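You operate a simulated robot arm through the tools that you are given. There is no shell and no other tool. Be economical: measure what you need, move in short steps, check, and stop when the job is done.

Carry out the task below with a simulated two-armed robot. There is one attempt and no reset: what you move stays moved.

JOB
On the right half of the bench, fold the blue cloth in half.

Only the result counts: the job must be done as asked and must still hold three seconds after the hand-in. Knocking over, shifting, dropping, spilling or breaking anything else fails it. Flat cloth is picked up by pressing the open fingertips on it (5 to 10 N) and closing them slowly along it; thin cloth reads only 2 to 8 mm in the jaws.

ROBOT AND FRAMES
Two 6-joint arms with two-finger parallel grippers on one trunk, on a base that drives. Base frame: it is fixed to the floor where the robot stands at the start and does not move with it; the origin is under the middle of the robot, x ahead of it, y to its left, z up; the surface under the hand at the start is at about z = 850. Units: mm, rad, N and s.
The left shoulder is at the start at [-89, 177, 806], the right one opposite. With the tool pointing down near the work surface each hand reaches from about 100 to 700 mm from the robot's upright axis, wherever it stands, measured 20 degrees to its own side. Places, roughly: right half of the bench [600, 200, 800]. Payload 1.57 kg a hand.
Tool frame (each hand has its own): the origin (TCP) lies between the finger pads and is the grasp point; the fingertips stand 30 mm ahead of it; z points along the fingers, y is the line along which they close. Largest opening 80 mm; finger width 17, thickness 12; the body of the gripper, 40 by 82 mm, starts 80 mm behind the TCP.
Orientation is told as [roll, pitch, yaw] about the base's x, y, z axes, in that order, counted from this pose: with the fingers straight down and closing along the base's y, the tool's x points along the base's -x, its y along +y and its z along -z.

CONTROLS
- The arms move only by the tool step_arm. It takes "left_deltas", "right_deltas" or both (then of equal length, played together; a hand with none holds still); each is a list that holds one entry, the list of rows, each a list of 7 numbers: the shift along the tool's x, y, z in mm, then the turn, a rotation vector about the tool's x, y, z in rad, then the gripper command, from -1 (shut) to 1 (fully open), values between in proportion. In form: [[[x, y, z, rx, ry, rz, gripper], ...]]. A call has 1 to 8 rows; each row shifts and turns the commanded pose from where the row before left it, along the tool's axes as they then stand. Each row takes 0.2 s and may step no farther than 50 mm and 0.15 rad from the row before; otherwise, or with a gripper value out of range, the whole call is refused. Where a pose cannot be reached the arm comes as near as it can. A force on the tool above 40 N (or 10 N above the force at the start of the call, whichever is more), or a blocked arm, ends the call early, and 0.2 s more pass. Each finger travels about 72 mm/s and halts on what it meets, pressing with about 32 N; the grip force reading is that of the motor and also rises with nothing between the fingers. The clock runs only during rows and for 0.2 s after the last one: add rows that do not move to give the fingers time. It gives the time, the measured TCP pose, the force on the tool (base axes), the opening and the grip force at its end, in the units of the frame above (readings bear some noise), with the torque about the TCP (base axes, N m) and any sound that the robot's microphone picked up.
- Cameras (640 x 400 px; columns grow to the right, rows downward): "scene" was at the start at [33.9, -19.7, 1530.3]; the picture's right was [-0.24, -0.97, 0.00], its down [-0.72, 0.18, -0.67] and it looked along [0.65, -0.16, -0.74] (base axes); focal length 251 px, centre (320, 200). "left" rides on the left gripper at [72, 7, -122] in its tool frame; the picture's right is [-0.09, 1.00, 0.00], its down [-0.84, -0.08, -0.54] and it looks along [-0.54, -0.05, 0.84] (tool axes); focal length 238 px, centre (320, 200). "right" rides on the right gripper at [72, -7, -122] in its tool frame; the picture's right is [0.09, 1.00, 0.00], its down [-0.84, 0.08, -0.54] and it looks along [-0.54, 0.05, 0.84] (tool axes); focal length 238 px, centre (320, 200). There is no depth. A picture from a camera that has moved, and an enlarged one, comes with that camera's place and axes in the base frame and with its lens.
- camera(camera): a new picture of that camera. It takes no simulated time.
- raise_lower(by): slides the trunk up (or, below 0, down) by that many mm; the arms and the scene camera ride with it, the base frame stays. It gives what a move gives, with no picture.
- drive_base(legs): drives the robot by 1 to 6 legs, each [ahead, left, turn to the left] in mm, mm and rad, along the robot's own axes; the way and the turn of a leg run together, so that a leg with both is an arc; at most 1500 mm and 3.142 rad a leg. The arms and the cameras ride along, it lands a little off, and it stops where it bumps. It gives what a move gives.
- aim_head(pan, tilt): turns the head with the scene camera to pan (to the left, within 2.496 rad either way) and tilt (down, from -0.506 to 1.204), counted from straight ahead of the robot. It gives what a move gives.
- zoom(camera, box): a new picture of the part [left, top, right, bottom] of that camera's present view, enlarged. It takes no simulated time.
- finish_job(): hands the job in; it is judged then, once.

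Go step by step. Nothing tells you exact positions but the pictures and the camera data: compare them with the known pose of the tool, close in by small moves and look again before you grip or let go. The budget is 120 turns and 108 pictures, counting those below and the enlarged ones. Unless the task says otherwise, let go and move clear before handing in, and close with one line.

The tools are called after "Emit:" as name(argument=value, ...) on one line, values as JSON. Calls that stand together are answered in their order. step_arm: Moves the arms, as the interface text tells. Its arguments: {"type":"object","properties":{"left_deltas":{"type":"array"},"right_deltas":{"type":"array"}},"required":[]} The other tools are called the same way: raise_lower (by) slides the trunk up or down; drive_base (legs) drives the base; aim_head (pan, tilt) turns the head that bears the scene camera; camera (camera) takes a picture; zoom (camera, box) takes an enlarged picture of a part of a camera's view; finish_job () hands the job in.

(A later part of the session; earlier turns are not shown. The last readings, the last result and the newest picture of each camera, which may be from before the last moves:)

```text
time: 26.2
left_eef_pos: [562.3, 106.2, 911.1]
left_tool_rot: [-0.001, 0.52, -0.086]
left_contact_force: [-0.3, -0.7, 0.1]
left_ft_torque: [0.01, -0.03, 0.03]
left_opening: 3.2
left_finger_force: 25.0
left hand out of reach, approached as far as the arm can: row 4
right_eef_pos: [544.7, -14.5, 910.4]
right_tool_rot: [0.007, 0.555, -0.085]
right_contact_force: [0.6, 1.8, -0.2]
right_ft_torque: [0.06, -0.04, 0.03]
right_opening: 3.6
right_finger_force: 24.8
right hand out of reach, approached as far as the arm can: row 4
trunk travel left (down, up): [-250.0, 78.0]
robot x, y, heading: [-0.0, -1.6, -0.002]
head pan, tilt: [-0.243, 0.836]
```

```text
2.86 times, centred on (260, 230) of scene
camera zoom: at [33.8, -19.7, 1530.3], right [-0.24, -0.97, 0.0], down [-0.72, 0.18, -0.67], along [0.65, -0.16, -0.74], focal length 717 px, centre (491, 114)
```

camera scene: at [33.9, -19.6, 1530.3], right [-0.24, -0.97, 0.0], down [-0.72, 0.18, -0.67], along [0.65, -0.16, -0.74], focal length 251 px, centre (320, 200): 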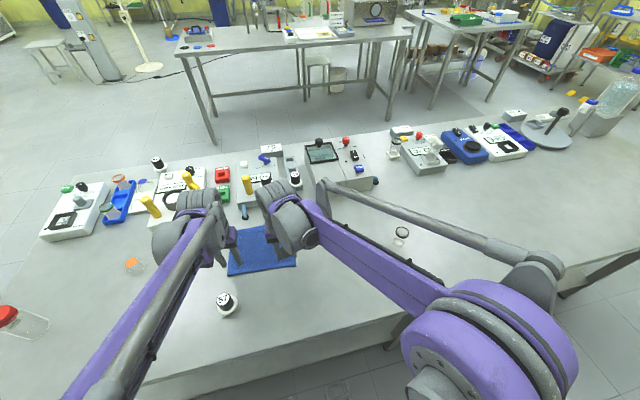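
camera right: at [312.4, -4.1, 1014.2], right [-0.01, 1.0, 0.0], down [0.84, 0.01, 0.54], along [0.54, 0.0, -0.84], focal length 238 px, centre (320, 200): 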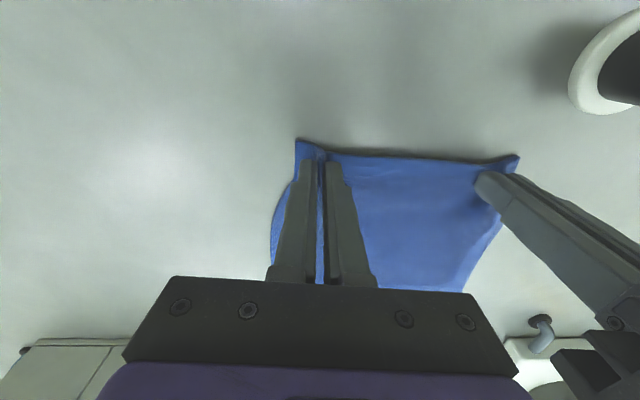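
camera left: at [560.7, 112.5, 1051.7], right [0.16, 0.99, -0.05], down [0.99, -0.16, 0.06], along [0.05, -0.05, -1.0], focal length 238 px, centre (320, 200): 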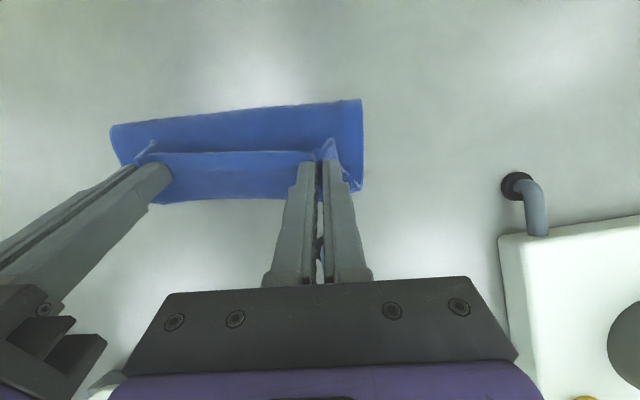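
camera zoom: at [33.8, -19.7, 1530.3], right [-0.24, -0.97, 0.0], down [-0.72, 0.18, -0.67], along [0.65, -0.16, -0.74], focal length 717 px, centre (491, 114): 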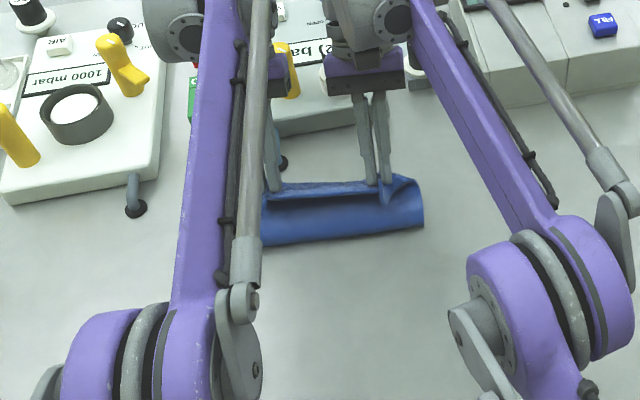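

The reach with this tilt ends here. I'll lower slightly, open both hands and see how the cloth settles.

Emit:
step_arm(left_deltas=[[[-5, 0, 8.5, 0, 0, 0, -1], [0, 0, 0, 0, 0, 0, -0.6], [0, 0, 0, 0, 0, 0, -0.6], [0, 0, 0, 0, 0, 0, -0.6]]], right_deltas=[[[-5, 0, 8.5, 0, 0, 0, -1], [0, 0, 0, 0, 0, 0, -0.6], [0, 0, 0, 0, 0, 0, -0.6], [0, 0, 0, 0, 0, 0, -0.6]]])

Emit:
camera(camera="left")

Emit:
camera(camera="right")

```text
time: 27.2
left_eef_pos: [562.4, 105.9, 899.8]
left_tool_rot: [0.001, 0.519, -0.086]
left_contact_force: [0.2, 0.1, 0.3]
left_ft_torque: [0.0, 0.0, 0.04]
left_opening: 16.1
left_finger_force: 0.0
right_eef_pos: [544.2, -15.0, 898.5]
right_tool_rot: [0.006, 0.554, -0.085]
right_contact_force: [-0.1, -0.6, -0.7]
right_ft_torque: [0.02, 0.04, -0.03]
right_opening: 15.8
right_finger_force: 0.0
trunk travel left (down, up): [-250.0, 78.0]
robot x, y, heading: [2.5, 1.7, -0.005]
head pan, tilt: [-0.243, 0.836]
```

```text
74 pictures are left
camera left: at [559.7, 113.1, 1041.1], right [0.16, 0.99, -0.05], down [0.99, -0.16, 0.06], along [0.05, -0.05, -1.0], focal length 238 px, centre (320, 200)
```

left: 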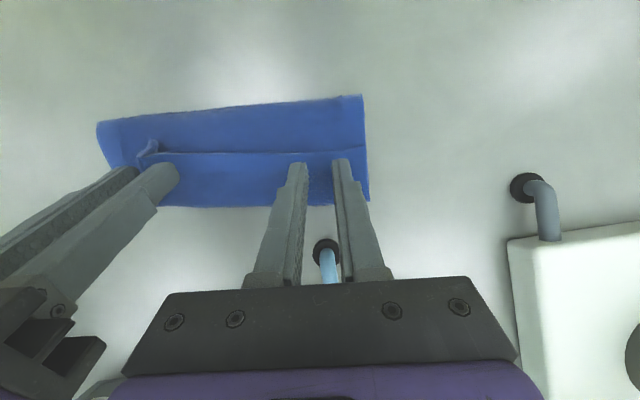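

```text
73 pictures are left
camera right: at [547.9, -22.0, 1042.0], right [0.01, 1.0, 0.06], down [1.0, -0.01, 0.02], along [0.02, 0.05, -1.0], focal length 238 px, centre (320, 200)
```

right: 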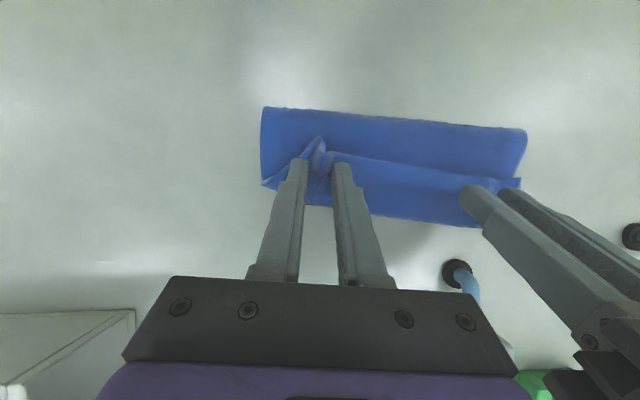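

The cloth has settled. I'll open a bit more, rise straight up and straighten the hands to see the result.

Emit:
step_arm(left_deltas=[[[0, 0, 0, 0, 0, 0, -0.3], [10, 0, -17, 0, 0, 0, -0.3], [10, 0, -17, 0, 0, 0, -0.3], [10, 0, -17, 0, 0, 0, -0.3], [10, 0, -17, 0, -0.13, 0, -0.3], [30, 0, 0, 0, -0.13, 0, -0.3], [30, 0, 0, 0, -0.13, 0, -0.3], [30, 0, 0, 0, -0.13, 0, -0.3]]], right_deltas=[[[0, 0, 0, 0, 0, 0, -0.3], [10, 0, -17, 0, 0, 0, -0.3], [10, 0, -17, 0, 0, 0, -0.3], [10, 0, -17, 0, 0, 0, -0.3], [10, 0, -17, 0, -0.13, 0, -0.3], [30, 0, 0, 0, -0.13, 0, -0.3], [30, 0, 0, 0, -0.13, 0, -0.3], [30, 0, 0, 0, -0.13, 0, -0.3]]])

Emit:
camera(camera="left")

Emit:
camera(camera="right")

Emit:
zoom(camera="scene", box=[180, 160, 340, 300])

```text
time: 27.9
left_eef_pos: [564.3, 106.8, 919.0]
left_tool_rot: [0.0, 0.509, -0.083]
left_contact_force: [1.9, -0.3, -4.0]
left_ft_torque: [0.1, 0.14, 0.0]
left_opening: 27.9
left_finger_force: 0.1
left hand out of reach, approached as far as the arm can: row 3
right_eef_pos: [545.2, -14.2, 921.3]
right_tool_rot: [0.009, 0.553, -0.087]
right_contact_force: [-0.7, 1.4, -1.2]
right_ft_torque: [-0.21, -0.04, -0.02]
right_opening: 28.2
right_finger_force: 0.1
right hand out of reach, approached as far as the arm can: row 3
trunk travel left (down, up): [-250.0, 78.0]
robot x, y, heading: [-0.8, 1.1, 0.003]
head pan, tilt: [-0.243, 0.836]
stopped in row 3 (left hand): the force on the tool passed its limit at 73 N (the readings are from after the stop); the commanded pose is now the measured one
```

```text
72 pictures are left
camera left: at [560.9, 113.4, 1060.2], right [0.16, 0.99, -0.04], down [0.98, -0.16, 0.07], along [0.06, -0.06, -1.0], focal length 238 px, centre (320, 200)
```

left: 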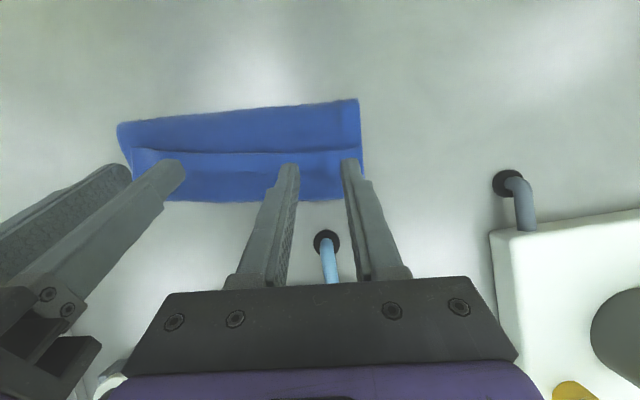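

```text
71 pictures are left
camera right: at [548.8, -22.0, 1062.8], right [0.01, 1.0, 0.06], down [1.0, -0.01, 0.02], along [0.02, 0.05, -1.0], focal length 238 px, centre (320, 200)
```

right: 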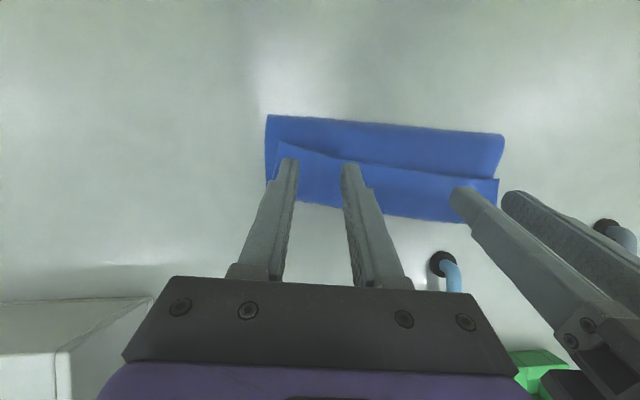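

```text
2.86 times, centred on (260, 230) of scene
camera zoom: at [34.2, -19.7, 1530.3], right [-0.24, -0.97, 0.0], down [-0.72, 0.18, -0.67], along [0.65, -0.16, -0.74], focal length 717 px, centre (491, 114)
```

zoom: 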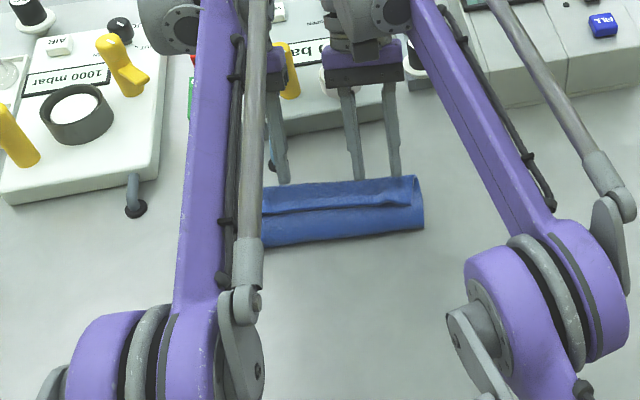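

The hands are clear, although the left arm jolted when straining at its reach limit. The hem landed folded back on itself: fold near x≈487, front crease near 566, flap edge near 525. I'll straighten the hands gently, unfold, and then fold the other way (far edge toward the robot), where the hands can tilt much further.

Emit:
step_arm(left_deltas=[[[5, 0, -3, 0, -0.1, 0, -0.3], [6, 0, -6, 0, -0.1, 0, -0.3], [6, 0, -8, 0, -0.1, 0, -0.3], [8, 0, -8, 0, -0.1, 0, -0.3], [8, 0, -8, 0, -0.1, 0, -0.3], [0, 0, -8, 0, 0, 0, -0.3], [0, 0, 0, 0, 0, 0, -0.3]]], right_deltas=[[[5, 0, -3, 0, -0.1, 0, -0.3], [6, 0, -6, 0, -0.11, 0, -0.3], [6, 0, -8, 0, -0.11, 0, -0.3], [8, 0, -8, 0, -0.11, 0, -0.3], [8, 0, -8, 0, -0.12, 0, -0.3], [0, 0, -8, 0, 0, 0, -0.3], [0, 0, 0, 0, 0, 0, -0.3]]])

Emit:
camera(camera="left")

Emit:
camera(camera="right")

Emit:
camera(camera="scene")

```text
time: 29.5
left_eef_pos: [540.6, 107.8, 969.6]
left_tool_rot: [0.001, 0.007, -0.084]
left_contact_force: [0.1, 0.3, -0.9]
left_ft_torque: [-0.03, 0.0, -0.01]
left_opening: 27.9
left_finger_force: 0.0
right_eef_pos: [522.7, -12.5, 968.4]
right_tool_rot: [0.008, 0.001, -0.09]
right_contact_force: [0.0, 0.7, 0.3]
right_ft_torque: [0.0, 0.0, -0.01]
right_opening: 27.8
right_finger_force: 0.2
trunk travel left (down, up): [-250.0, 78.0]
robot x, y, heading: [-0.7, 0.9, 0.001]
head pan, tilt: [-0.243, 0.836]
```

```text
69 pictures are left
camera left: at [470.1, 120.7, 1090.7], right [0.18, 0.98, 0.0], down [0.83, -0.15, 0.54], along [0.53, -0.09, -0.84], focal length 238 px, centre (320, 200)
```

left: 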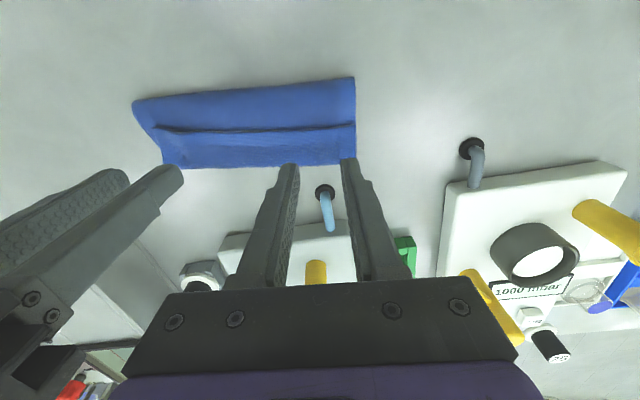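

```text
68 pictures are left
camera right: at [452.5, -13.5, 1092.5], right [0.0, 1.0, 0.01], down [0.84, 0.0, 0.54], along [0.54, 0.01, -0.84], focal length 238 px, centre (320, 200)
```

right: 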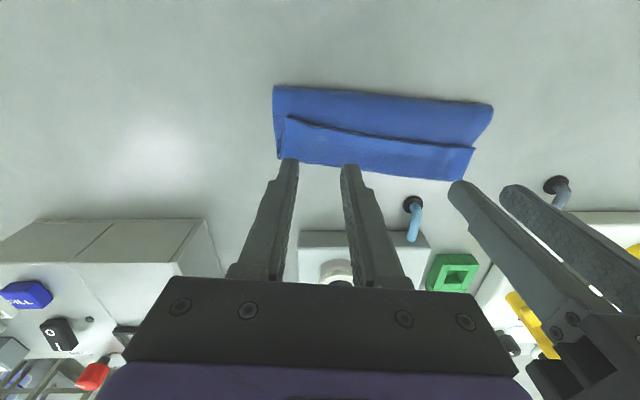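

```text
67 pictures are left
camera scene: at [33.4, -19.7, 1530.3], right [-0.24, -0.97, 0.0], down [-0.72, 0.18, -0.67], along [0.65, -0.16, -0.74], focal length 251 px, centre (320, 200)
```

scene: 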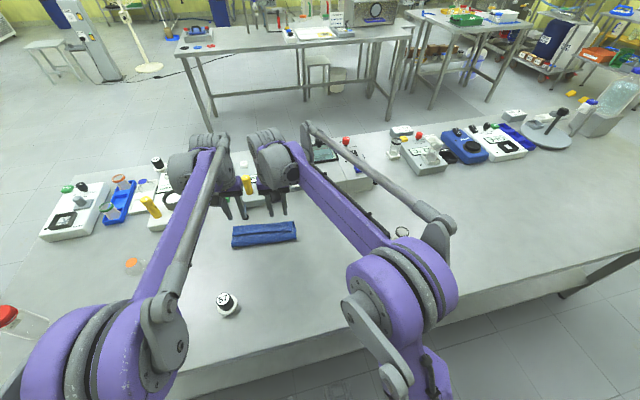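

Emit:
zoom(camera="right", box=[255, 70, 515, 200])

Emit:
zoom(camera="left", box=[120, 60, 380, 190])

```text
2.46 times, centred on (385, 135) of right
camera zoom: at [452.5, -13.5, 1092.5], right [0.0, 1.0, 0.01], down [0.84, 0.0, 0.54], along [0.54, 0.01, -0.84], focal length 587 px, centre (160, 360)
```

zoom: 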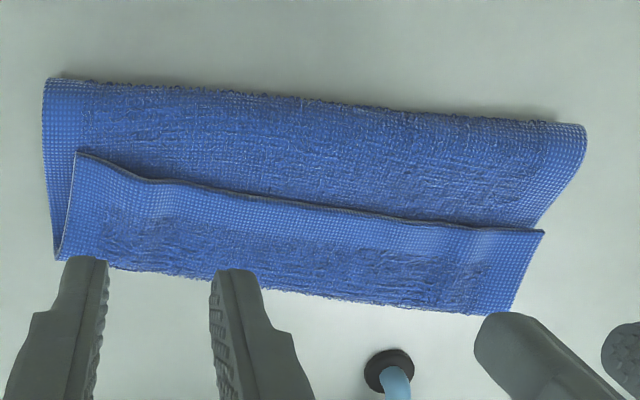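

```text
2.46 times, centred on (250, 125) of left
camera zoom: at [470.1, 120.7, 1090.7], right [0.18, 0.98, 0.0], down [0.83, -0.15, 0.54], along [0.53, -0.09, -0.84], focal length 587 px, centre (492, 385)
```

zoom: 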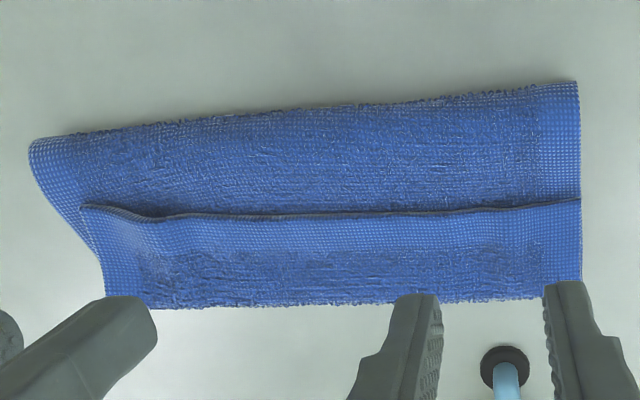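

The front is a crease, and the flap (with its smooth border) is about 40 mm wide and folded back on top. I'll take that flap near its corners with both hands, and come down close first.

Emit:
step_arm(left_deltas=[[[-5.6, 16.5, 0, 0, 0, 0, -0.25], [0, 0, 20, 0, 0, 0, -0.25], [0, 0, 20, 0, 0, 0, -0.25], [0, 0, 20, 0, 0, 0, -0.25], [0, 0, 13, 0, 0, 0, -0.25], [0, 0, 0, 0, 0, 0, -0.25]]], right_deltas=[[[-2, 0, 0, 0, 0, 0, -0.25], [0, 0, 20, 0, 0, 0, -0.25], [0, 0, 20, 0, 0, 0, -0.25], [0, 0, 20, 0, 0, 0, -0.25], [0, 0, 13, 0, 0, 0, -0.25], [0, 0, 0, 0, 0, 0, -0.25]]])

Emit:
camera(camera="left")

Emit:
camera(camera="right")

```text
time: 30.9
left_eef_pos: [547.5, 125.1, 895.9]
left_tool_rot: [0.0, 0.008, -0.084]
left_contact_force: [0.4, 0.6, -0.6]
left_ft_torque: [0.01, -0.04, 0.0]
left_opening: 30.0
left_finger_force: 0.1
right_eef_pos: [526.0, -11.6, 895.7]
right_tool_rot: [0.007, 0.003, -0.09]
right_contact_force: [-0.6, -0.2, -0.6]
right_ft_torque: [0.03, 0.04, 0.02]
right_opening: 29.7
right_finger_force: 0.1
trunk travel left (down, up): [-250.0, 78.0]
robot x, y, heading: [3.8, 1.1, -0.004]
head pan, tilt: [-0.243, 0.836]
```

```text
64 pictures are left
camera left: at [477.3, 137.2, 1017.5], right [0.18, 0.98, 0.0], down [0.83, -0.15, 0.54], along [0.53, -0.09, -0.84], focal length 238 px, centre (320, 200)
```

left: 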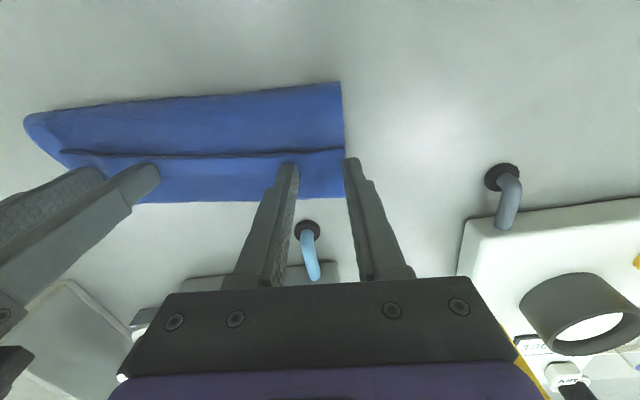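

```text
63 pictures are left
camera right: at [455.5, -12.9, 1020.2], right [0.0, 1.0, 0.01], down [0.84, 0.0, 0.54], along [0.54, 0.01, -0.84], focal length 238 px, centre (320, 200)
```

right: 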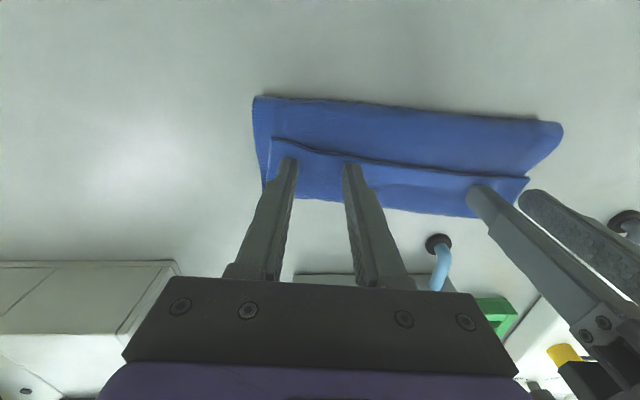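

The left outer finger is just off the cloth, so I'll move that hand 9 mm inward and lower both to touch.

Emit:
step_arm(left_deltas=[[[0, -9, 0, 0, 0, 0, -0.25], [0, 0, 4, 0, 0, 0, -0.25], [0, 0, 2, 0, 0, 0, -0.25], [0, 0, 1, 0, 0, 0, -0.25], [0, 0, 0, 0, 0, 0, -0.25]]], right_deltas=[[[0, 0, 0, 0, 0, 0, -0.25], [0, 0, 4, 0, 0, 0, -0.25], [0, 0, 2, 0, 0, 0, -0.25], [0, 0, 1, 0, 0, 0, -0.25], [0, 0, 0, 0, 0, 0, -0.25]]])

```text
time: 32.1
left_eef_pos: [547.3, 116.0, 888.3]
left_tool_rot: [-0.003, 0.007, -0.083]
left_contact_force: [-0.5, 0.0, 2.1]
left_ft_torque: [-0.03, 0.0, 0.01]
left_opening: 30.1
left_finger_force: 0.1
right_eef_pos: [526.3, -13.9, 890.4]
right_tool_rot: [0.005, 0.001, -0.092]
right_contact_force: [-1.2, 0.5, 2.3]
right_ft_torque: [0.03, 0.0, -0.01]
right_opening: 29.8
right_finger_force: 0.1
trunk travel left (down, up): [-250.0, 78.0]
robot x, y, heading: [-3.4, 3.4, 0.002]
head pan, tilt: [-0.243, 0.836]
```

Emit:
step_arm(left_deltas=[[[0, 0, 1.2, 0, 0, 0, -0.25], [0, 0, 0, 0, 0, 0, -0.25]]], right_deltas=[[[0, 0, 1.2, 0, 0, 0, -0.25], [0, 0, 0, 0, 0, 0, -0.25]]])

```text
time: 32.7
left_eef_pos: [547.6, 115.3, 887.6]
left_tool_rot: [0.001, 0.007, -0.084]
left_contact_force: [0.4, -1.9, 5.1]
left_ft_torque: [-0.03, 0.0, -0.02]
left_opening: 30.1
left_finger_force: 0.1
right_eef_pos: [525.4, -12.4, 888.5]
right_tool_rot: [0.007, 0.001, -0.091]
right_contact_force: [1.3, 0.0, 4.6]
right_ft_torque: [0.02, 0.04, -0.02]
right_opening: 30.1
right_finger_force: 0.0
trunk travel left (down, up): [-250.0, 78.0]
robot x, y, heading: [0.5, 0.2, 0.004]
head pan, tilt: [-0.243, 0.836]
```

The hands press with about 5 N on the flap. I'll add a little more and close slowly.

Emit:
step_arm(left_deltas=[[[0, 0, 0.8, 0, 0, 0, -0.25], [0, 0, 0, 0, 0, 0, -0.3], [0, 0, 0, 0, 0, 0, -0.35], [0, 0, 0, 0, 0, 0, -0.4], [0, 0, 0, 0, 0, 0, -0.45], [0, 0, 0, 0, 0, 0, -0.5], [0, 0, 0, 0, 0, 0, -0.55], [0, 0, 0, 0, 0, 0, -0.6]]], right_deltas=[[[0, 0, 0.9, 0, 0, 0, -0.25], [0, 0, 0, 0, 0, 0, -0.3], [0, 0, 0, 0, 0, 0, -0.35], [0, 0, 0, 0, 0, 0, -0.4], [0, 0, 0, 0, 0, 0, -0.45], [0, 0, 0, 0, 0, 0, -0.5], [0, 0, 0, 0, 0, 0, -0.55], [0, 0, 0, 0, 0, 0, -0.6]]])

Emit:
step_arm(left_deltas=[[[0, 0, 0, 0, 0, 0, -0.65], [0, 0, 0, 0, 0, 0, -0.7], [0, 0, 0, 0, 0, 0, -0.76], [0, 0, 0, 0, 0, 0, -0.82], [0, 0, 0, 0, 0, 0, -0.88], [0, 0, 0, 0, 0, 0, -0.94], [0, 0, 0, 0, 0, 0, -1], [0, 0, 0, 0, 0, 0, -1]]], right_deltas=[[[0, 0, 0, 0, 0, 0, -0.65], [0, 0, 0, 0, 0, 0, -0.7], [0, 0, 0, 0, 0, 0, -0.76], [0, 0, 0, 0, 0, 0, -0.82], [0, 0, 0, 0, 0, 0, -0.88], [0, 0, 0, 0, 0, 0, -0.94], [0, 0, 0, 0, 0, 0, -1], [0, 0, 0, 0, 0, 0, -1]]])

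Emit:
camera(camera="right")

Emit:
camera(camera="left")

```text
time: 34.5
left_eef_pos: [544.9, 116.8, 886.3]
left_tool_rot: [-0.002, 0.008, -0.084]
left_contact_force: [-0.2, -1.9, 7.1]
left_ft_torque: [-0.06, 0.01, -0.01]
left_opening: 16.4
left_finger_force: 0.3
right_eef_pos: [524.7, -12.9, 887.5]
right_tool_rot: [0.008, 0.002, -0.092]
right_contact_force: [1.4, 1.6, 7.6]
right_ft_torque: [0.08, 0.02, 0.0]
right_opening: 15.7
right_finger_force: 3.2
trunk travel left (down, up): [-250.0, 78.0]
robot x, y, heading: [2.0, -2.7, -0.0]
head pan, tilt: [-0.243, 0.836]
```

```text
time: 36.3
left_eef_pos: [546.3, 116.9, 886.8]
left_tool_rot: [0.002, 0.007, -0.085]
left_contact_force: [-2.4, -10.3, 9.0]
left_ft_torque: [-0.32, 0.04, -0.09]
left_opening: 3.4
left_finger_force: 24.5
right_eef_pos: [525.4, -12.6, 889.1]
right_tool_rot: [0.006, 0.002, -0.09]
right_contact_force: [1.7, 9.7, 7.6]
right_ft_torque: [0.3, -0.06, -0.06]
right_opening: 4.3
right_finger_force: 24.7
trunk travel left (down, up): [-250.0, 78.0]
robot x, y, heading: [0.1, 0.1, -0.002]
head pan, tilt: [-0.243, 0.836]
```

```text
62 pictures are left
camera right: at [454.2, -13.2, 1011.1], right [0.0, 1.0, 0.01], down [0.84, 0.0, 0.54], along [0.54, 0.01, -0.84], focal length 238 px, centre (320, 200)
```

right: 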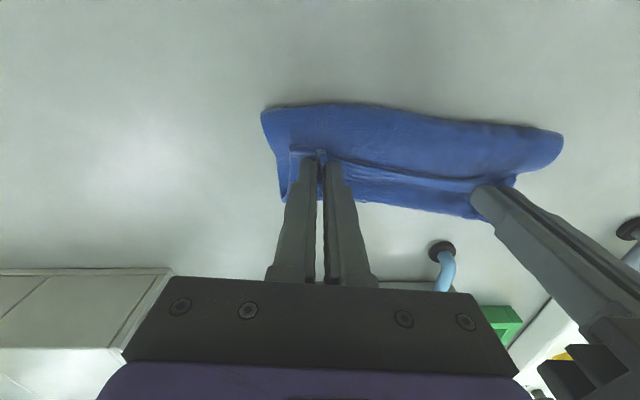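

```text
61 pictures are left
camera left: at [475.3, 128.3, 1008.3], right [0.18, 0.98, 0.0], down [0.83, -0.15, 0.54], along [0.53, -0.1, -0.84], focal length 238 px, centre (320, 200)
```

left: 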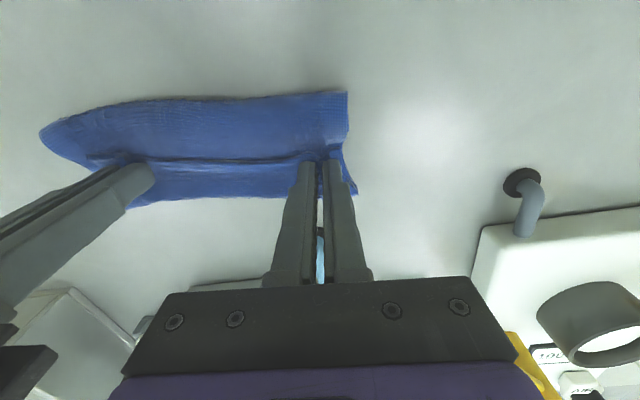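

Both hands hold the hem again. I'll lift the cloth straight up until it hangs free, and even out the two hands.

Emit:
step_arm(left_deltas=[[[0, -1, -15, 0, 0, 0, -1], [0, 0, -20, 0, 0, 0, -1], [0, 0, -20, 0, 0, 0, -1], [0, 0, -20, 0, 0, 0, -1], [0, 0, -20, 0, 0, 0, -1], [0, 0, 0, 0, 0, 0, -1]]], right_deltas=[[[-2, 1, -15, 0, 0, 0, -1], [-2, 0, -20, 0, 0, 0, -1], [-2, 0, -20, 0, 0, 0, -1], [-2, 0, -20, 0, 0, 0, -1], [-2, 0, -20, 0, 0, 0, -1], [0, 0, 0, 0, 0, 0, -1]]])

Emit:
camera(camera="left")

Emit:
zoom(camera="scene", box=[180, 140, 340, 280])

```text
time: 37.7
left_eef_pos: [548.1, 114.7, 981.9]
left_tool_rot: [0.001, 0.007, -0.083]
left_contact_force: [-1.7, -5.0, 0.0]
left_ft_torque: [-0.17, 0.05, -0.04]
left_opening: 3.1
left_finger_force: 24.0
right_eef_pos: [535.0, -11.7, 985.0]
right_tool_rot: [0.008, 0.003, -0.089]
right_contact_force: [1.0, 5.1, 0.3]
right_ft_torque: [0.15, -0.05, -0.06]
right_opening: 4.2
right_finger_force: 25.1
trunk travel left (down, up): [-250.0, 78.0]
robot x, y, heading: [3.5, 1.7, 0.001]
head pan, tilt: [-0.243, 0.836]
```

```text
60 pictures are left
camera left: at [477.8, 126.5, 1103.9], right [0.18, 0.98, 0.0], down [0.83, -0.15, 0.54], along [0.53, -0.09, -0.84], focal length 238 px, centre (320, 200)
```

left: 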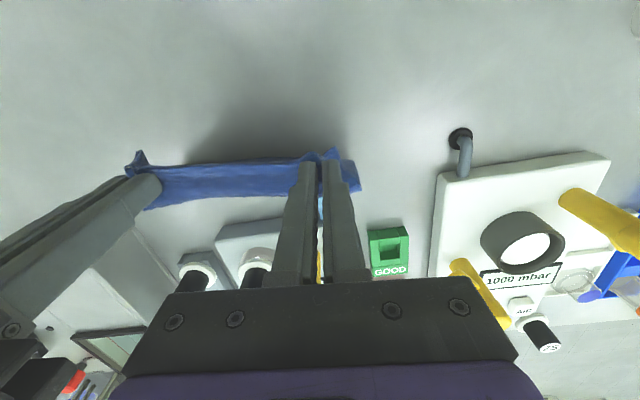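

```text
2.86 times, centred on (260, 210) of scene
camera zoom: at [34.1, -19.7, 1530.3], right [-0.24, -0.97, 0.0], down [-0.72, 0.18, -0.67], along [0.65, -0.16, -0.74], focal length 717 px, centre (491, 171)
```

zoom: 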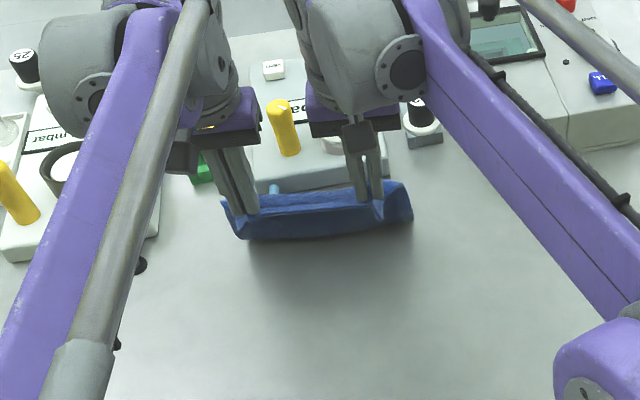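

The cloth hangs freely from its hem. I'll lift a little more and shift slightly forward, so its lower edge hangs near x≈565 before I lay it down toward me.

Emit:
step_arm(left_deltas=[[[0, 0, -18, 0, 0, 0, -1], [0, 0, -20, 0, 0, 0, -1], [-5, 0, 0, 0, 0, 0, -1], [-8, 0, 0, 0, 0, 0, -1], [-7, 0, 0, 0, 0, 0, -1], [0, 0, 0, 0, 0, 0, -1], [0, 0, 0, 0, 0, 0, -1]]], right_deltas=[[[0, 0, -18, 0, 0, 0, -1], [0, 0, -20, 0, 0, 0, -1], [-5, 0, 0, 0, 0, 0, -1], [-8, 0, 0, 0, 0, 0, -1], [-7, 0, 0, 0, 0, 0, -1], [0, 0, 0, 0, 0, 0, -1], [0, 0, 0, 0, 0, 0, -1]]])

Emit:
camera(camera="left")

Emit:
zoom(camera="scene", box=[180, 140, 340, 280])

```text
time: 39.3
left_eef_pos: [568.0, 113.0, 1020.6]
left_tool_rot: [-0.001, 0.009, -0.086]
left_contact_force: [-2.1, -6.7, -0.1]
left_ft_torque: [-0.24, 0.02, -0.05]
left_opening: 3.1
left_finger_force: 24.3
right_eef_pos: [556.3, -15.9, 1020.2]
right_tool_rot: [0.008, 0.002, -0.09]
right_contact_force: [1.0, 6.3, 0.0]
right_ft_torque: [0.2, -0.08, -0.03]
right_opening: 4.3
right_finger_force: 25.2
trunk travel left (down, up): [-250.0, 78.0]
robot x, y, heading: [-1.9, -1.6, 0.005]
head pan, tilt: [-0.243, 0.836]
```

```text
58 pictures are left
camera left: at [497.4, 125.3, 1141.7], right [0.18, 0.98, 0.0], down [0.83, -0.15, 0.54], along [0.53, -0.1, -0.84], focal length 238 px, centre (320, 200)
```

left: 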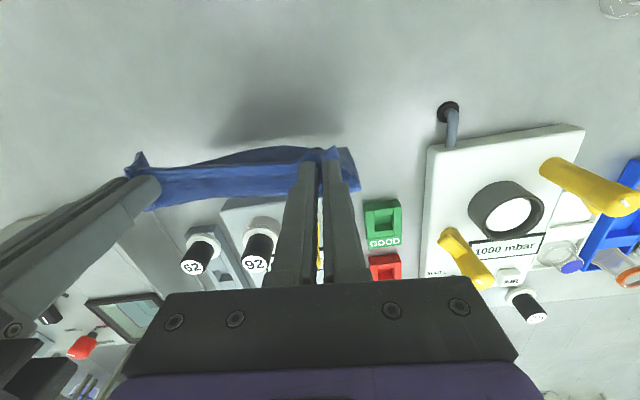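

```text
2.86 times, centred on (260, 210) of scene
camera zoom: at [34.1, -19.7, 1530.3], right [-0.24, -0.97, 0.0], down [-0.72, 0.18, -0.67], along [0.65, -0.16, -0.74], focal length 717 px, centre (491, 171)
```

zoom: 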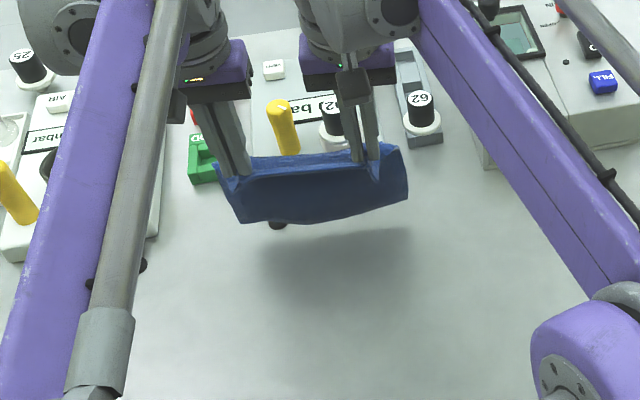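

Emit:
zoom(camera="left", box=[100, 120, 380, 260])

Emit:
zoom(camera="scene", box=[220, 170, 300, 230])

```text
2.29 times, centred on (240, 190) of left
camera zoom: at [497.4, 125.3, 1141.7], right [0.18, 0.98, 0.0], down [0.83, -0.15, 0.54], along [0.53, -0.1, -0.84], focal length 545 px, centre (503, 223)
```

zoom: 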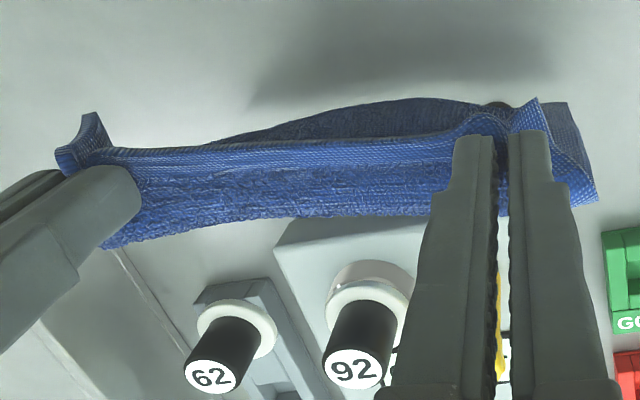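

```text
6.67 times, centred on (260, 200) of scene
camera zoom: at [34.1, -19.7, 1530.3], right [-0.24, -0.97, 0.0], down [-0.72, 0.18, -0.67], along [0.65, -0.16, -0.74], focal length 1673 px, centre (720, 200)
```

zoom: 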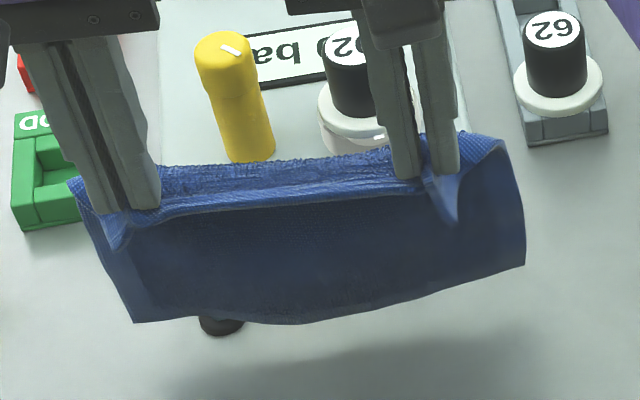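

The cloth hangs as one sheet, held with its edge facing me and its body curving forward. If I lower it like this, the bottom half lies down first and the hem comes down on top already facing the right way. I'll move back to clear the instruments first.

Emit:
step_arm(left_deltas=[[[8, -1, 0, 0, 0, 0, -1], [15, 0, 0, 0, 0, 0, -1], [18, 0, 0, 0, 0, 0, -1], [20, 0, 0, 0, 0, 0, -1], [20, 0, 0, 0, 0, 0, -1], [15, 0, 0, 0, 0, 0, -1], [9, 0, 0, 0, 0, 0, -1], [4, 0, 0, 0, 0, 0, -1]]], right_deltas=[[[8, 0, 0, 0, 0, 0, -1], [15, 0, 0, 0, 0, 0, -1], [18, 0, 0, 0, 0, 0, -1], [20, 0, 0, 0, 0, 0, -1], [20, 0, 0, 0, 0, 0, -1], [15, 0, 0, 0, 0, 0, -1], [9, 0, 0, 0, 0, 0, -1], [4, 0, 0, 0, 0, 0, -1]]])

Emit:
step_arm(left_deltas=[[[0, 0, 0, 0, 0, 0, -1], [0, 0, 0, 0, 0, 0, -1], [0, 0, 0, 0, 0, 0, -1], [0, 0, 0, 0, 0, 0, -1], [0, 0, 0, 0, 0, 0, -1]]], right_deltas=[[[0, 0, 0, 0, 0, 0, -1], [0, 0, 0, 0, 0, 0, -1], [0, 0, 0, 0, 0, 0, -1], [0, 0, 0, 0, 0, 0, -1], [0, 0, 0, 0, 0, 0, -1]]])

Emit:
zoom(camera="scene", box=[200, 160, 320, 250])

Emit:
camera(camera="left")

```text
time: 41.1
left_eef_pos: [460.2, 122.2, 1019.1]
left_tool_rot: [0.001, 0.007, -0.082]
left_contact_force: [-2.0, -3.9, -0.2]
left_ft_torque: [-0.13, 0.04, -0.04]
left_opening: 2.8
left_finger_force: 23.8
right_eef_pos: [446.0, -4.3, 1020.5]
right_tool_rot: [0.007, 0.002, -0.091]
right_contact_force: [0.5, 3.7, -0.7]
right_ft_torque: [0.12, -0.05, -0.03]
right_opening: 4.0
right_finger_force: 24.8
trunk travel left (down, up): [-250.0, 78.0]
robot x, y, heading: [-1.1, -3.0, 0.002]
head pan, tilt: [-0.243, 0.836]
```

```text
time: 42.3
left_eef_pos: [460.9, 121.9, 1021.0]
left_tool_rot: [0.0, 0.005, -0.083]
left_contact_force: [-0.9, -5.9, 0.3]
left_ft_torque: [-0.09, 0.03, -0.04]
left_opening: 2.8
left_finger_force: 24.0
right_eef_pos: [446.5, -4.0, 1020.1]
right_tool_rot: [0.008, 0.001, -0.09]
right_contact_force: [1.6, 4.9, -0.2]
right_ft_torque: [0.13, -0.04, -0.02]
right_opening: 3.8
right_finger_force: 24.7
trunk travel left (down, up): [-250.0, 78.0]
robot x, y, heading: [-1.4, 0.9, 0.005]
head pan, tilt: [-0.243, 0.836]
```

```text
4.44 times, centred on (260, 205) of scene
camera zoom: at [34.0, -19.7, 1530.3], right [-0.24, -0.97, 0.0], down [-0.72, 0.18, -0.67], along [0.65, -0.16, -0.74], focal length 1115 px, centre (587, 178)
```

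zoom: 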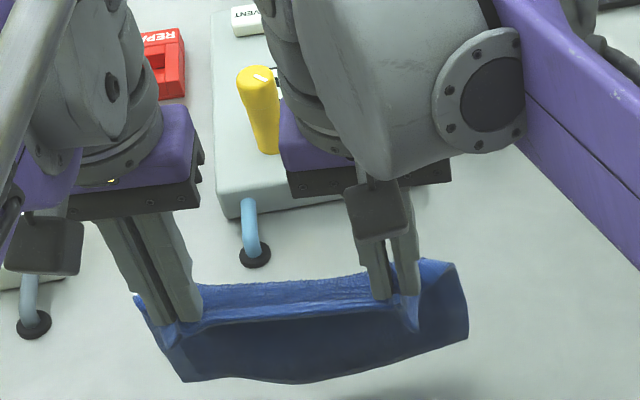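

```text
53 pictures are left
camera left: at [389.2, 134.1, 1141.7], right [0.18, 0.98, 0.0], down [0.83, -0.15, 0.54], along [0.53, -0.09, -0.84], focal length 238 px, centre (320, 200)
```

left: 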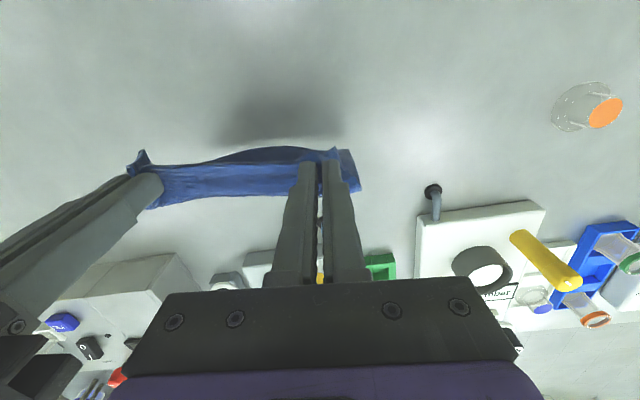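

The sheet hangs still, curved the right way. I'll lower it slowly, moving slightly forward once the bottom edge touches.

Emit:
step_arm(left_deltas=[[[0, 0, 10, 0, 0, 0, -1], [0, 0, 12, 0, 0, 0, -1], [0, 0, 12, 0, 0, 0, -1], [-4, 0, 10, 0, 0, 0, -1], [-7, 0, 10, 0, 0, 0, -1], [-8, 0, 10, 0, 0, 0, -1], [-6, 0, 8, 0, 0, 0, -1], [0, 0, 0, 0, 0, 0, -1]]], right_deltas=[[[0, 0, 10, 0, 0, 0, -1], [0, 0, 12, 0, 0, 0, -1], [0, 0, 12, 0, 0, 0, -1], [-4, 0, 10, 0, 0, 0, -1], [-7, 0, 10, 0, 0, 0, -1], [-8, 0, 10, 0, 0, 0, -1], [-6, 0, 8, 0, 0, 0, -1], [0, 0, 0, 0, 0, 0, -1]]])

Emit:
zoom(camera="scene", box=[200, 170, 320, 280])

Emit:
camera(camera="left")

Emit:
camera(camera="right")

```text
time: 44.1
left_eef_pos: [482.7, 119.3, 948.5]
left_tool_rot: [0.0, 0.008, -0.084]
left_contact_force: [-0.6, -4.7, 0.3]
left_ft_torque: [-0.08, 0.02, -0.04]
left_opening: 2.9
left_finger_force: 24.5
right_eef_pos: [471.3, -8.0, 948.0]
right_tool_rot: [0.007, 0.002, -0.092]
right_contact_force: [0.6, 4.7, -0.2]
right_ft_torque: [0.14, 0.01, -0.03]
right_opening: 4.0
right_finger_force: 24.8
trunk travel left (down, up): [-250.0, 78.0]
robot x, y, heading: [3.3, 0.9, -0.003]
head pan, tilt: [-0.243, 0.836]
```

```text
3.64 times, centred on (260, 225) of scene
camera zoom: at [33.6, -19.7, 1530.3], right [-0.24, -0.97, 0.0], down [-0.72, 0.18, -0.67], along [0.65, -0.16, -0.74], focal length 912 px, centre (538, 109)
```

zoom: 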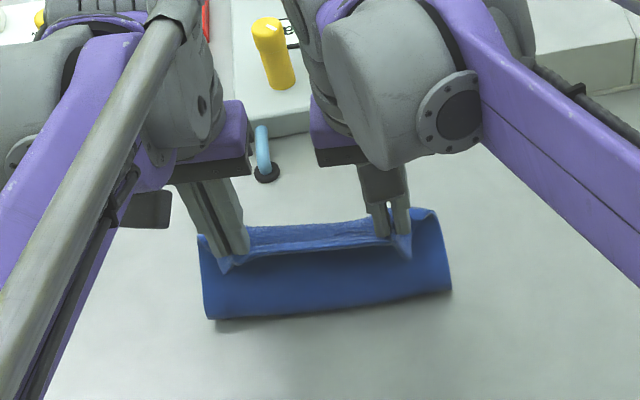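

```text
51 pictures are left
camera left: at [412.8, 131.6, 1070.0], right [0.18, 0.98, 0.0], down [0.83, -0.15, 0.54], along [0.53, -0.09, -0.84], focal length 238 px, centre (320, 200)
```

left: 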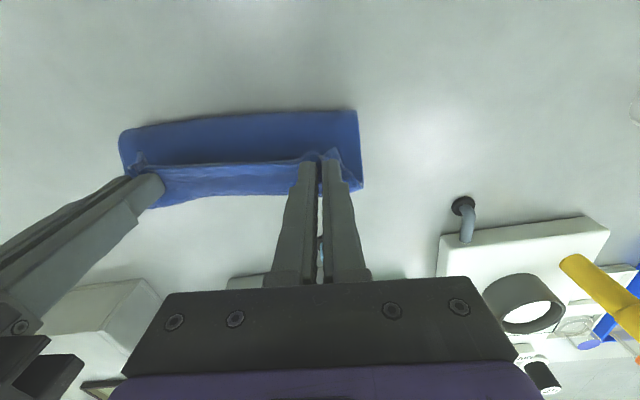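

```text
50 pictures are left
camera right: at [400.7, -7.9, 1071.7], right [0.0, 1.0, 0.01], down [0.84, 0.0, 0.54], along [0.54, 0.01, -0.84], focal length 238 px, centre (320, 200)
```

right: 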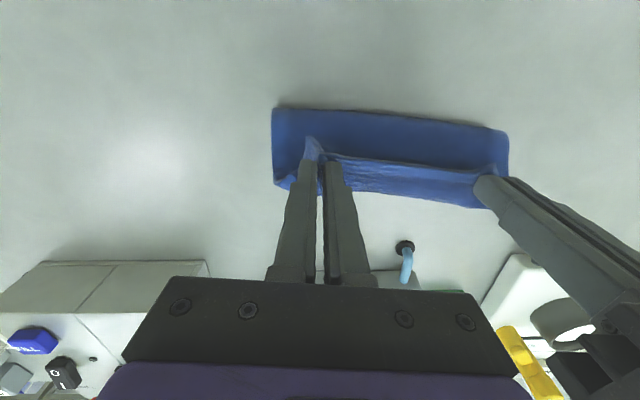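

The bottom half lies on the bench with its edge toward me, near [445,-54] to [467,160], and the hem stands above it facing me. I'll swing slightly forward, then down and back toward that edge.

Emit:
step_arm(left_deltas=[[[-8, 0, 4, 0, 0, 0, -1], [-8, 0, 6, 0, 0, 0, -1], [-4, 0, 8, 0, 0, 0, -1], [2, 0, 9, 0, 0, 0, -1], [5, 0, 9, 0, 0, 0, -1], [6, 0, 7, 0, 0, 0, -1], [0, 0, 0, 0, 0, 0, -1]]], right_deltas=[[[-8, 0, 4, 0, 0, 0, -1], [-8, 0, 6, 0, 0, 0, -1], [-4, 0, 8, 0, 0, 0, -1], [2, 0, 9, 0, 0, 0, -1], [5, 0, 9, 0, 0, 0, -1], [6, 0, 7, 0, 0, 0, -1], [0, 0, 0, 0, 0, 0, -1]]])

Emit:
camera(camera="left")

Emit:
camera(camera="right")

Emit:
zoom(camera="scene", box=[200, 170, 320, 280])

```text
time: 45.7
left_eef_pos: [489.2, 118.6, 904.2]
left_tool_rot: [0.002, 0.007, -0.083]
left_contact_force: [-0.8, -5.4, -0.3]
left_ft_torque: [-0.15, 0.05, -0.01]
left_opening: 3.1
left_finger_force: 24.3
right_eef_pos: [478.6, -6.1, 905.0]
right_tool_rot: [0.007, 0.003, -0.091]
right_contact_force: [0.5, 5.4, -0.3]
right_ft_torque: [0.08, -0.05, -0.03]
right_opening: 4.2
right_finger_force: 25.1
trunk travel left (down, up): [-250.0, 78.0]
robot x, y, heading: [-2.3, 2.7, -0.002]
head pan, tilt: [-0.243, 0.836]
```

```text
49 pictures are left
camera left: at [419.7, 131.4, 1025.7], right [0.18, 0.98, 0.0], down [0.83, -0.15, 0.54], along [0.53, -0.09, -0.84], focal length 238 px, centre (320, 200)
```

left: 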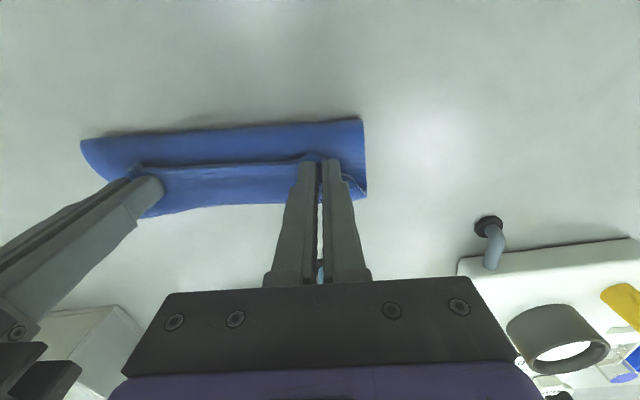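

```text
48 pictures are left
camera right: at [408.3, -7.9, 1029.1], right [0.0, 1.0, 0.01], down [0.84, 0.0, 0.54], along [0.54, 0.01, -0.84], focal length 238 px, centre (320, 200)
```

right: 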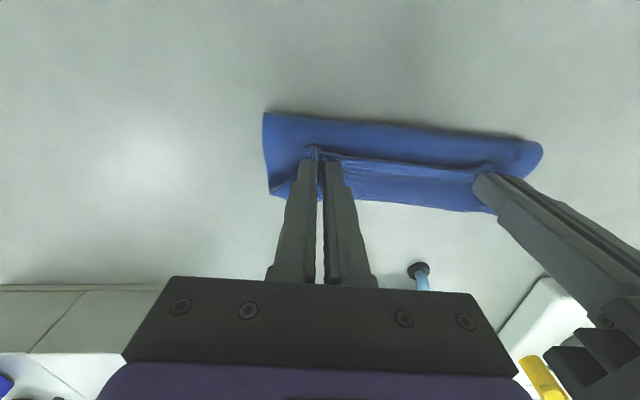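

```text
3.64 times, centred on (260, 225) of scene
camera zoom: at [34.2, -19.7, 1530.3], right [-0.24, -0.97, 0.0], down [-0.72, 0.18, -0.67], along [0.65, -0.16, -0.74], focal length 912 px, centre (538, 109)
```

zoom: 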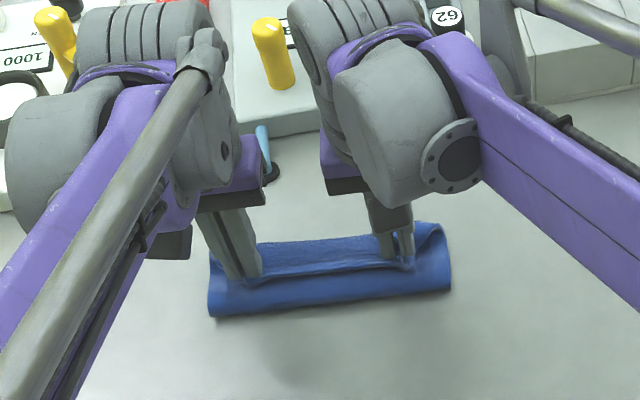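

Emit:
zoom(camera="right", box=[250, 95, 560, 225])

Emit:
zoom(camera="left", box=[70, 105, 380, 225])

```text
2.06 times, centred on (405, 160) of right
camera zoom: at [408.3, -7.9, 1029.1], right [0.0, 1.0, 0.01], down [0.84, 0.0, 0.54], along [0.54, 0.01, -0.84], focal length 492 px, centre (144, 283)
```

zoom: 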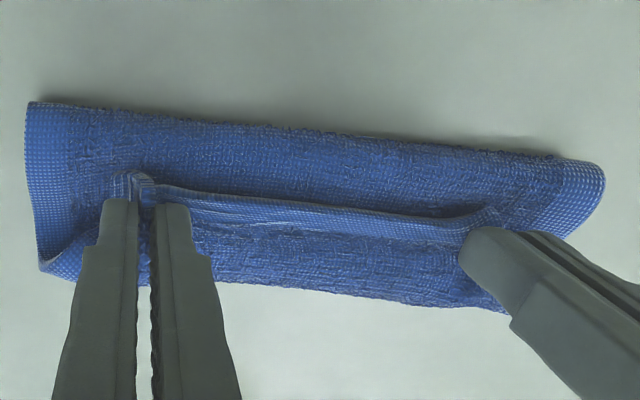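

```text
2.06 times, centred on (225, 165) of left
camera zoom: at [419.7, 131.4, 1025.7], right [0.18, 0.98, 0.0], down [0.83, -0.15, 0.54], along [0.53, -0.09, -0.84], focal length 492 px, centre (516, 272)
```

zoom: 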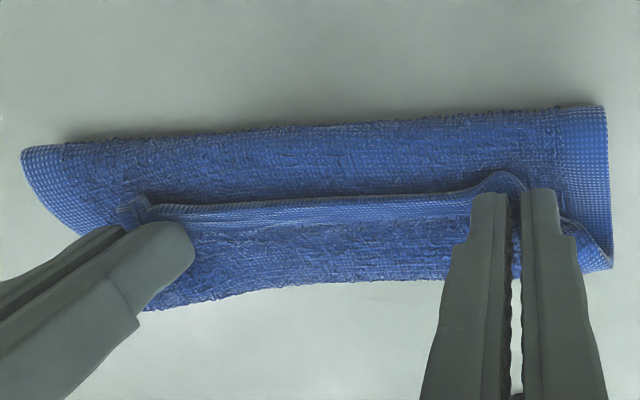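

The near boundary shows no border, so it is a bend with the bottom edge tucked under. I'll lift the sheet again, go back, and lower it while moving forward so the bottom edge trails toward me.

Emit:
step_arm(left_deltas=[[[0, 0, -20, 0, 0, 0, -1], [6, 0, -22, 0, 0, 0, -1], [12, 0, -22, 0, 0, 0, -1], [14, 0, -22, 0, 0, 0, -1], [14, 0, -20, 0, 0, 0, -1], [14, 0, -10, 0, 0, 0, -1], [5, 0, 0, 0, 0, 0, -1], [0, 0, 0, 0, 0, 0, -1]]], right_deltas=[[[0, 0, -20, 0, 0, 0, -1], [6, 0, -22, 0, 0, 0, -1], [12, 0, -22, 0, 0, 0, -1], [14, 0, -22, 0, 0, 0, -1], [14, 0, -20, 0, 0, 0, -1], [14, 0, -10, 0, 0, 0, -1], [5, 0, 0, 0, 0, 0, -1], [0, 0, 0, 0, 0, 0, -1]]])

Emit:
step_arm(left_deltas=[[[0, 0, 0, 0, 0, 0, -1], [0, 0, 0, 0, 0, 0, -1], [0, 0, 0, 0, 0, 0, -1], [0, 0, 0, 0, 0, 0, -1], [0, 0, 0, 0, 0, 0, -1]]], right_deltas=[[[0, 0, 0, 0, 0, 0, -1], [0, 0, 0, 0, 0, 0, -1], [0, 0, 0, 0, 0, 0, -1], [0, 0, 0, 0, 0, 0, -1], [0, 0, 0, 0, 0, 0, -1]]])

Emit:
zoom(camera="scene", box=[200, 170, 320, 280])

```text
time: 47.5
left_eef_pos: [425.9, 124.5, 1020.7]
left_tool_rot: [0.001, 0.008, -0.083]
left_contact_force: [-1.8, -3.5, 0.3]
left_ft_torque: [-0.16, 0.04, -0.04]
left_opening: 3.2
left_finger_force: 24.0
right_eef_pos: [414.5, -1.3, 1021.7]
right_tool_rot: [0.008, 0.0, -0.091]
right_contact_force: [0.3, 4.4, -1.2]
right_ft_torque: [0.14, -0.07, 0.02]
right_opening: 4.1
right_finger_force: 24.9
trunk travel left (down, up): [-250.0, 78.0]
robot x, y, heading: [0.8, -1.0, -0.001]
head pan, tilt: [-0.243, 0.836]
```

```text
time: 48.7
left_eef_pos: [426.4, 124.6, 1021.1]
left_tool_rot: [0.001, 0.009, -0.085]
left_contact_force: [-1.0, -5.3, -0.4]
left_ft_torque: [-0.15, 0.0, -0.05]
left_opening: 2.9
left_finger_force: 23.8
right_eef_pos: [414.3, -1.9, 1022.5]
right_tool_rot: [0.006, 0.002, -0.091]
right_contact_force: [0.8, 3.9, -0.3]
right_ft_torque: [0.14, -0.06, -0.02]
right_opening: 3.9
right_finger_force: 24.3
trunk travel left (down, up): [-250.0, 78.0]
robot x, y, heading: [2.5, 0.2, 0.004]
head pan, tilt: [-0.243, 0.836]
```

```text
3.64 times, centred on (260, 225) of scene
camera zoom: at [34.0, -19.7, 1530.3], right [-0.24, -0.97, 0.0], down [-0.72, 0.18, -0.67], along [0.65, -0.16, -0.74], focal length 912 px, centre (538, 109)
```

zoom: 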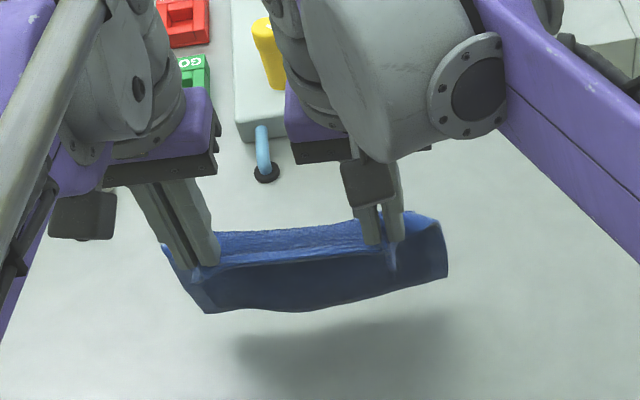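

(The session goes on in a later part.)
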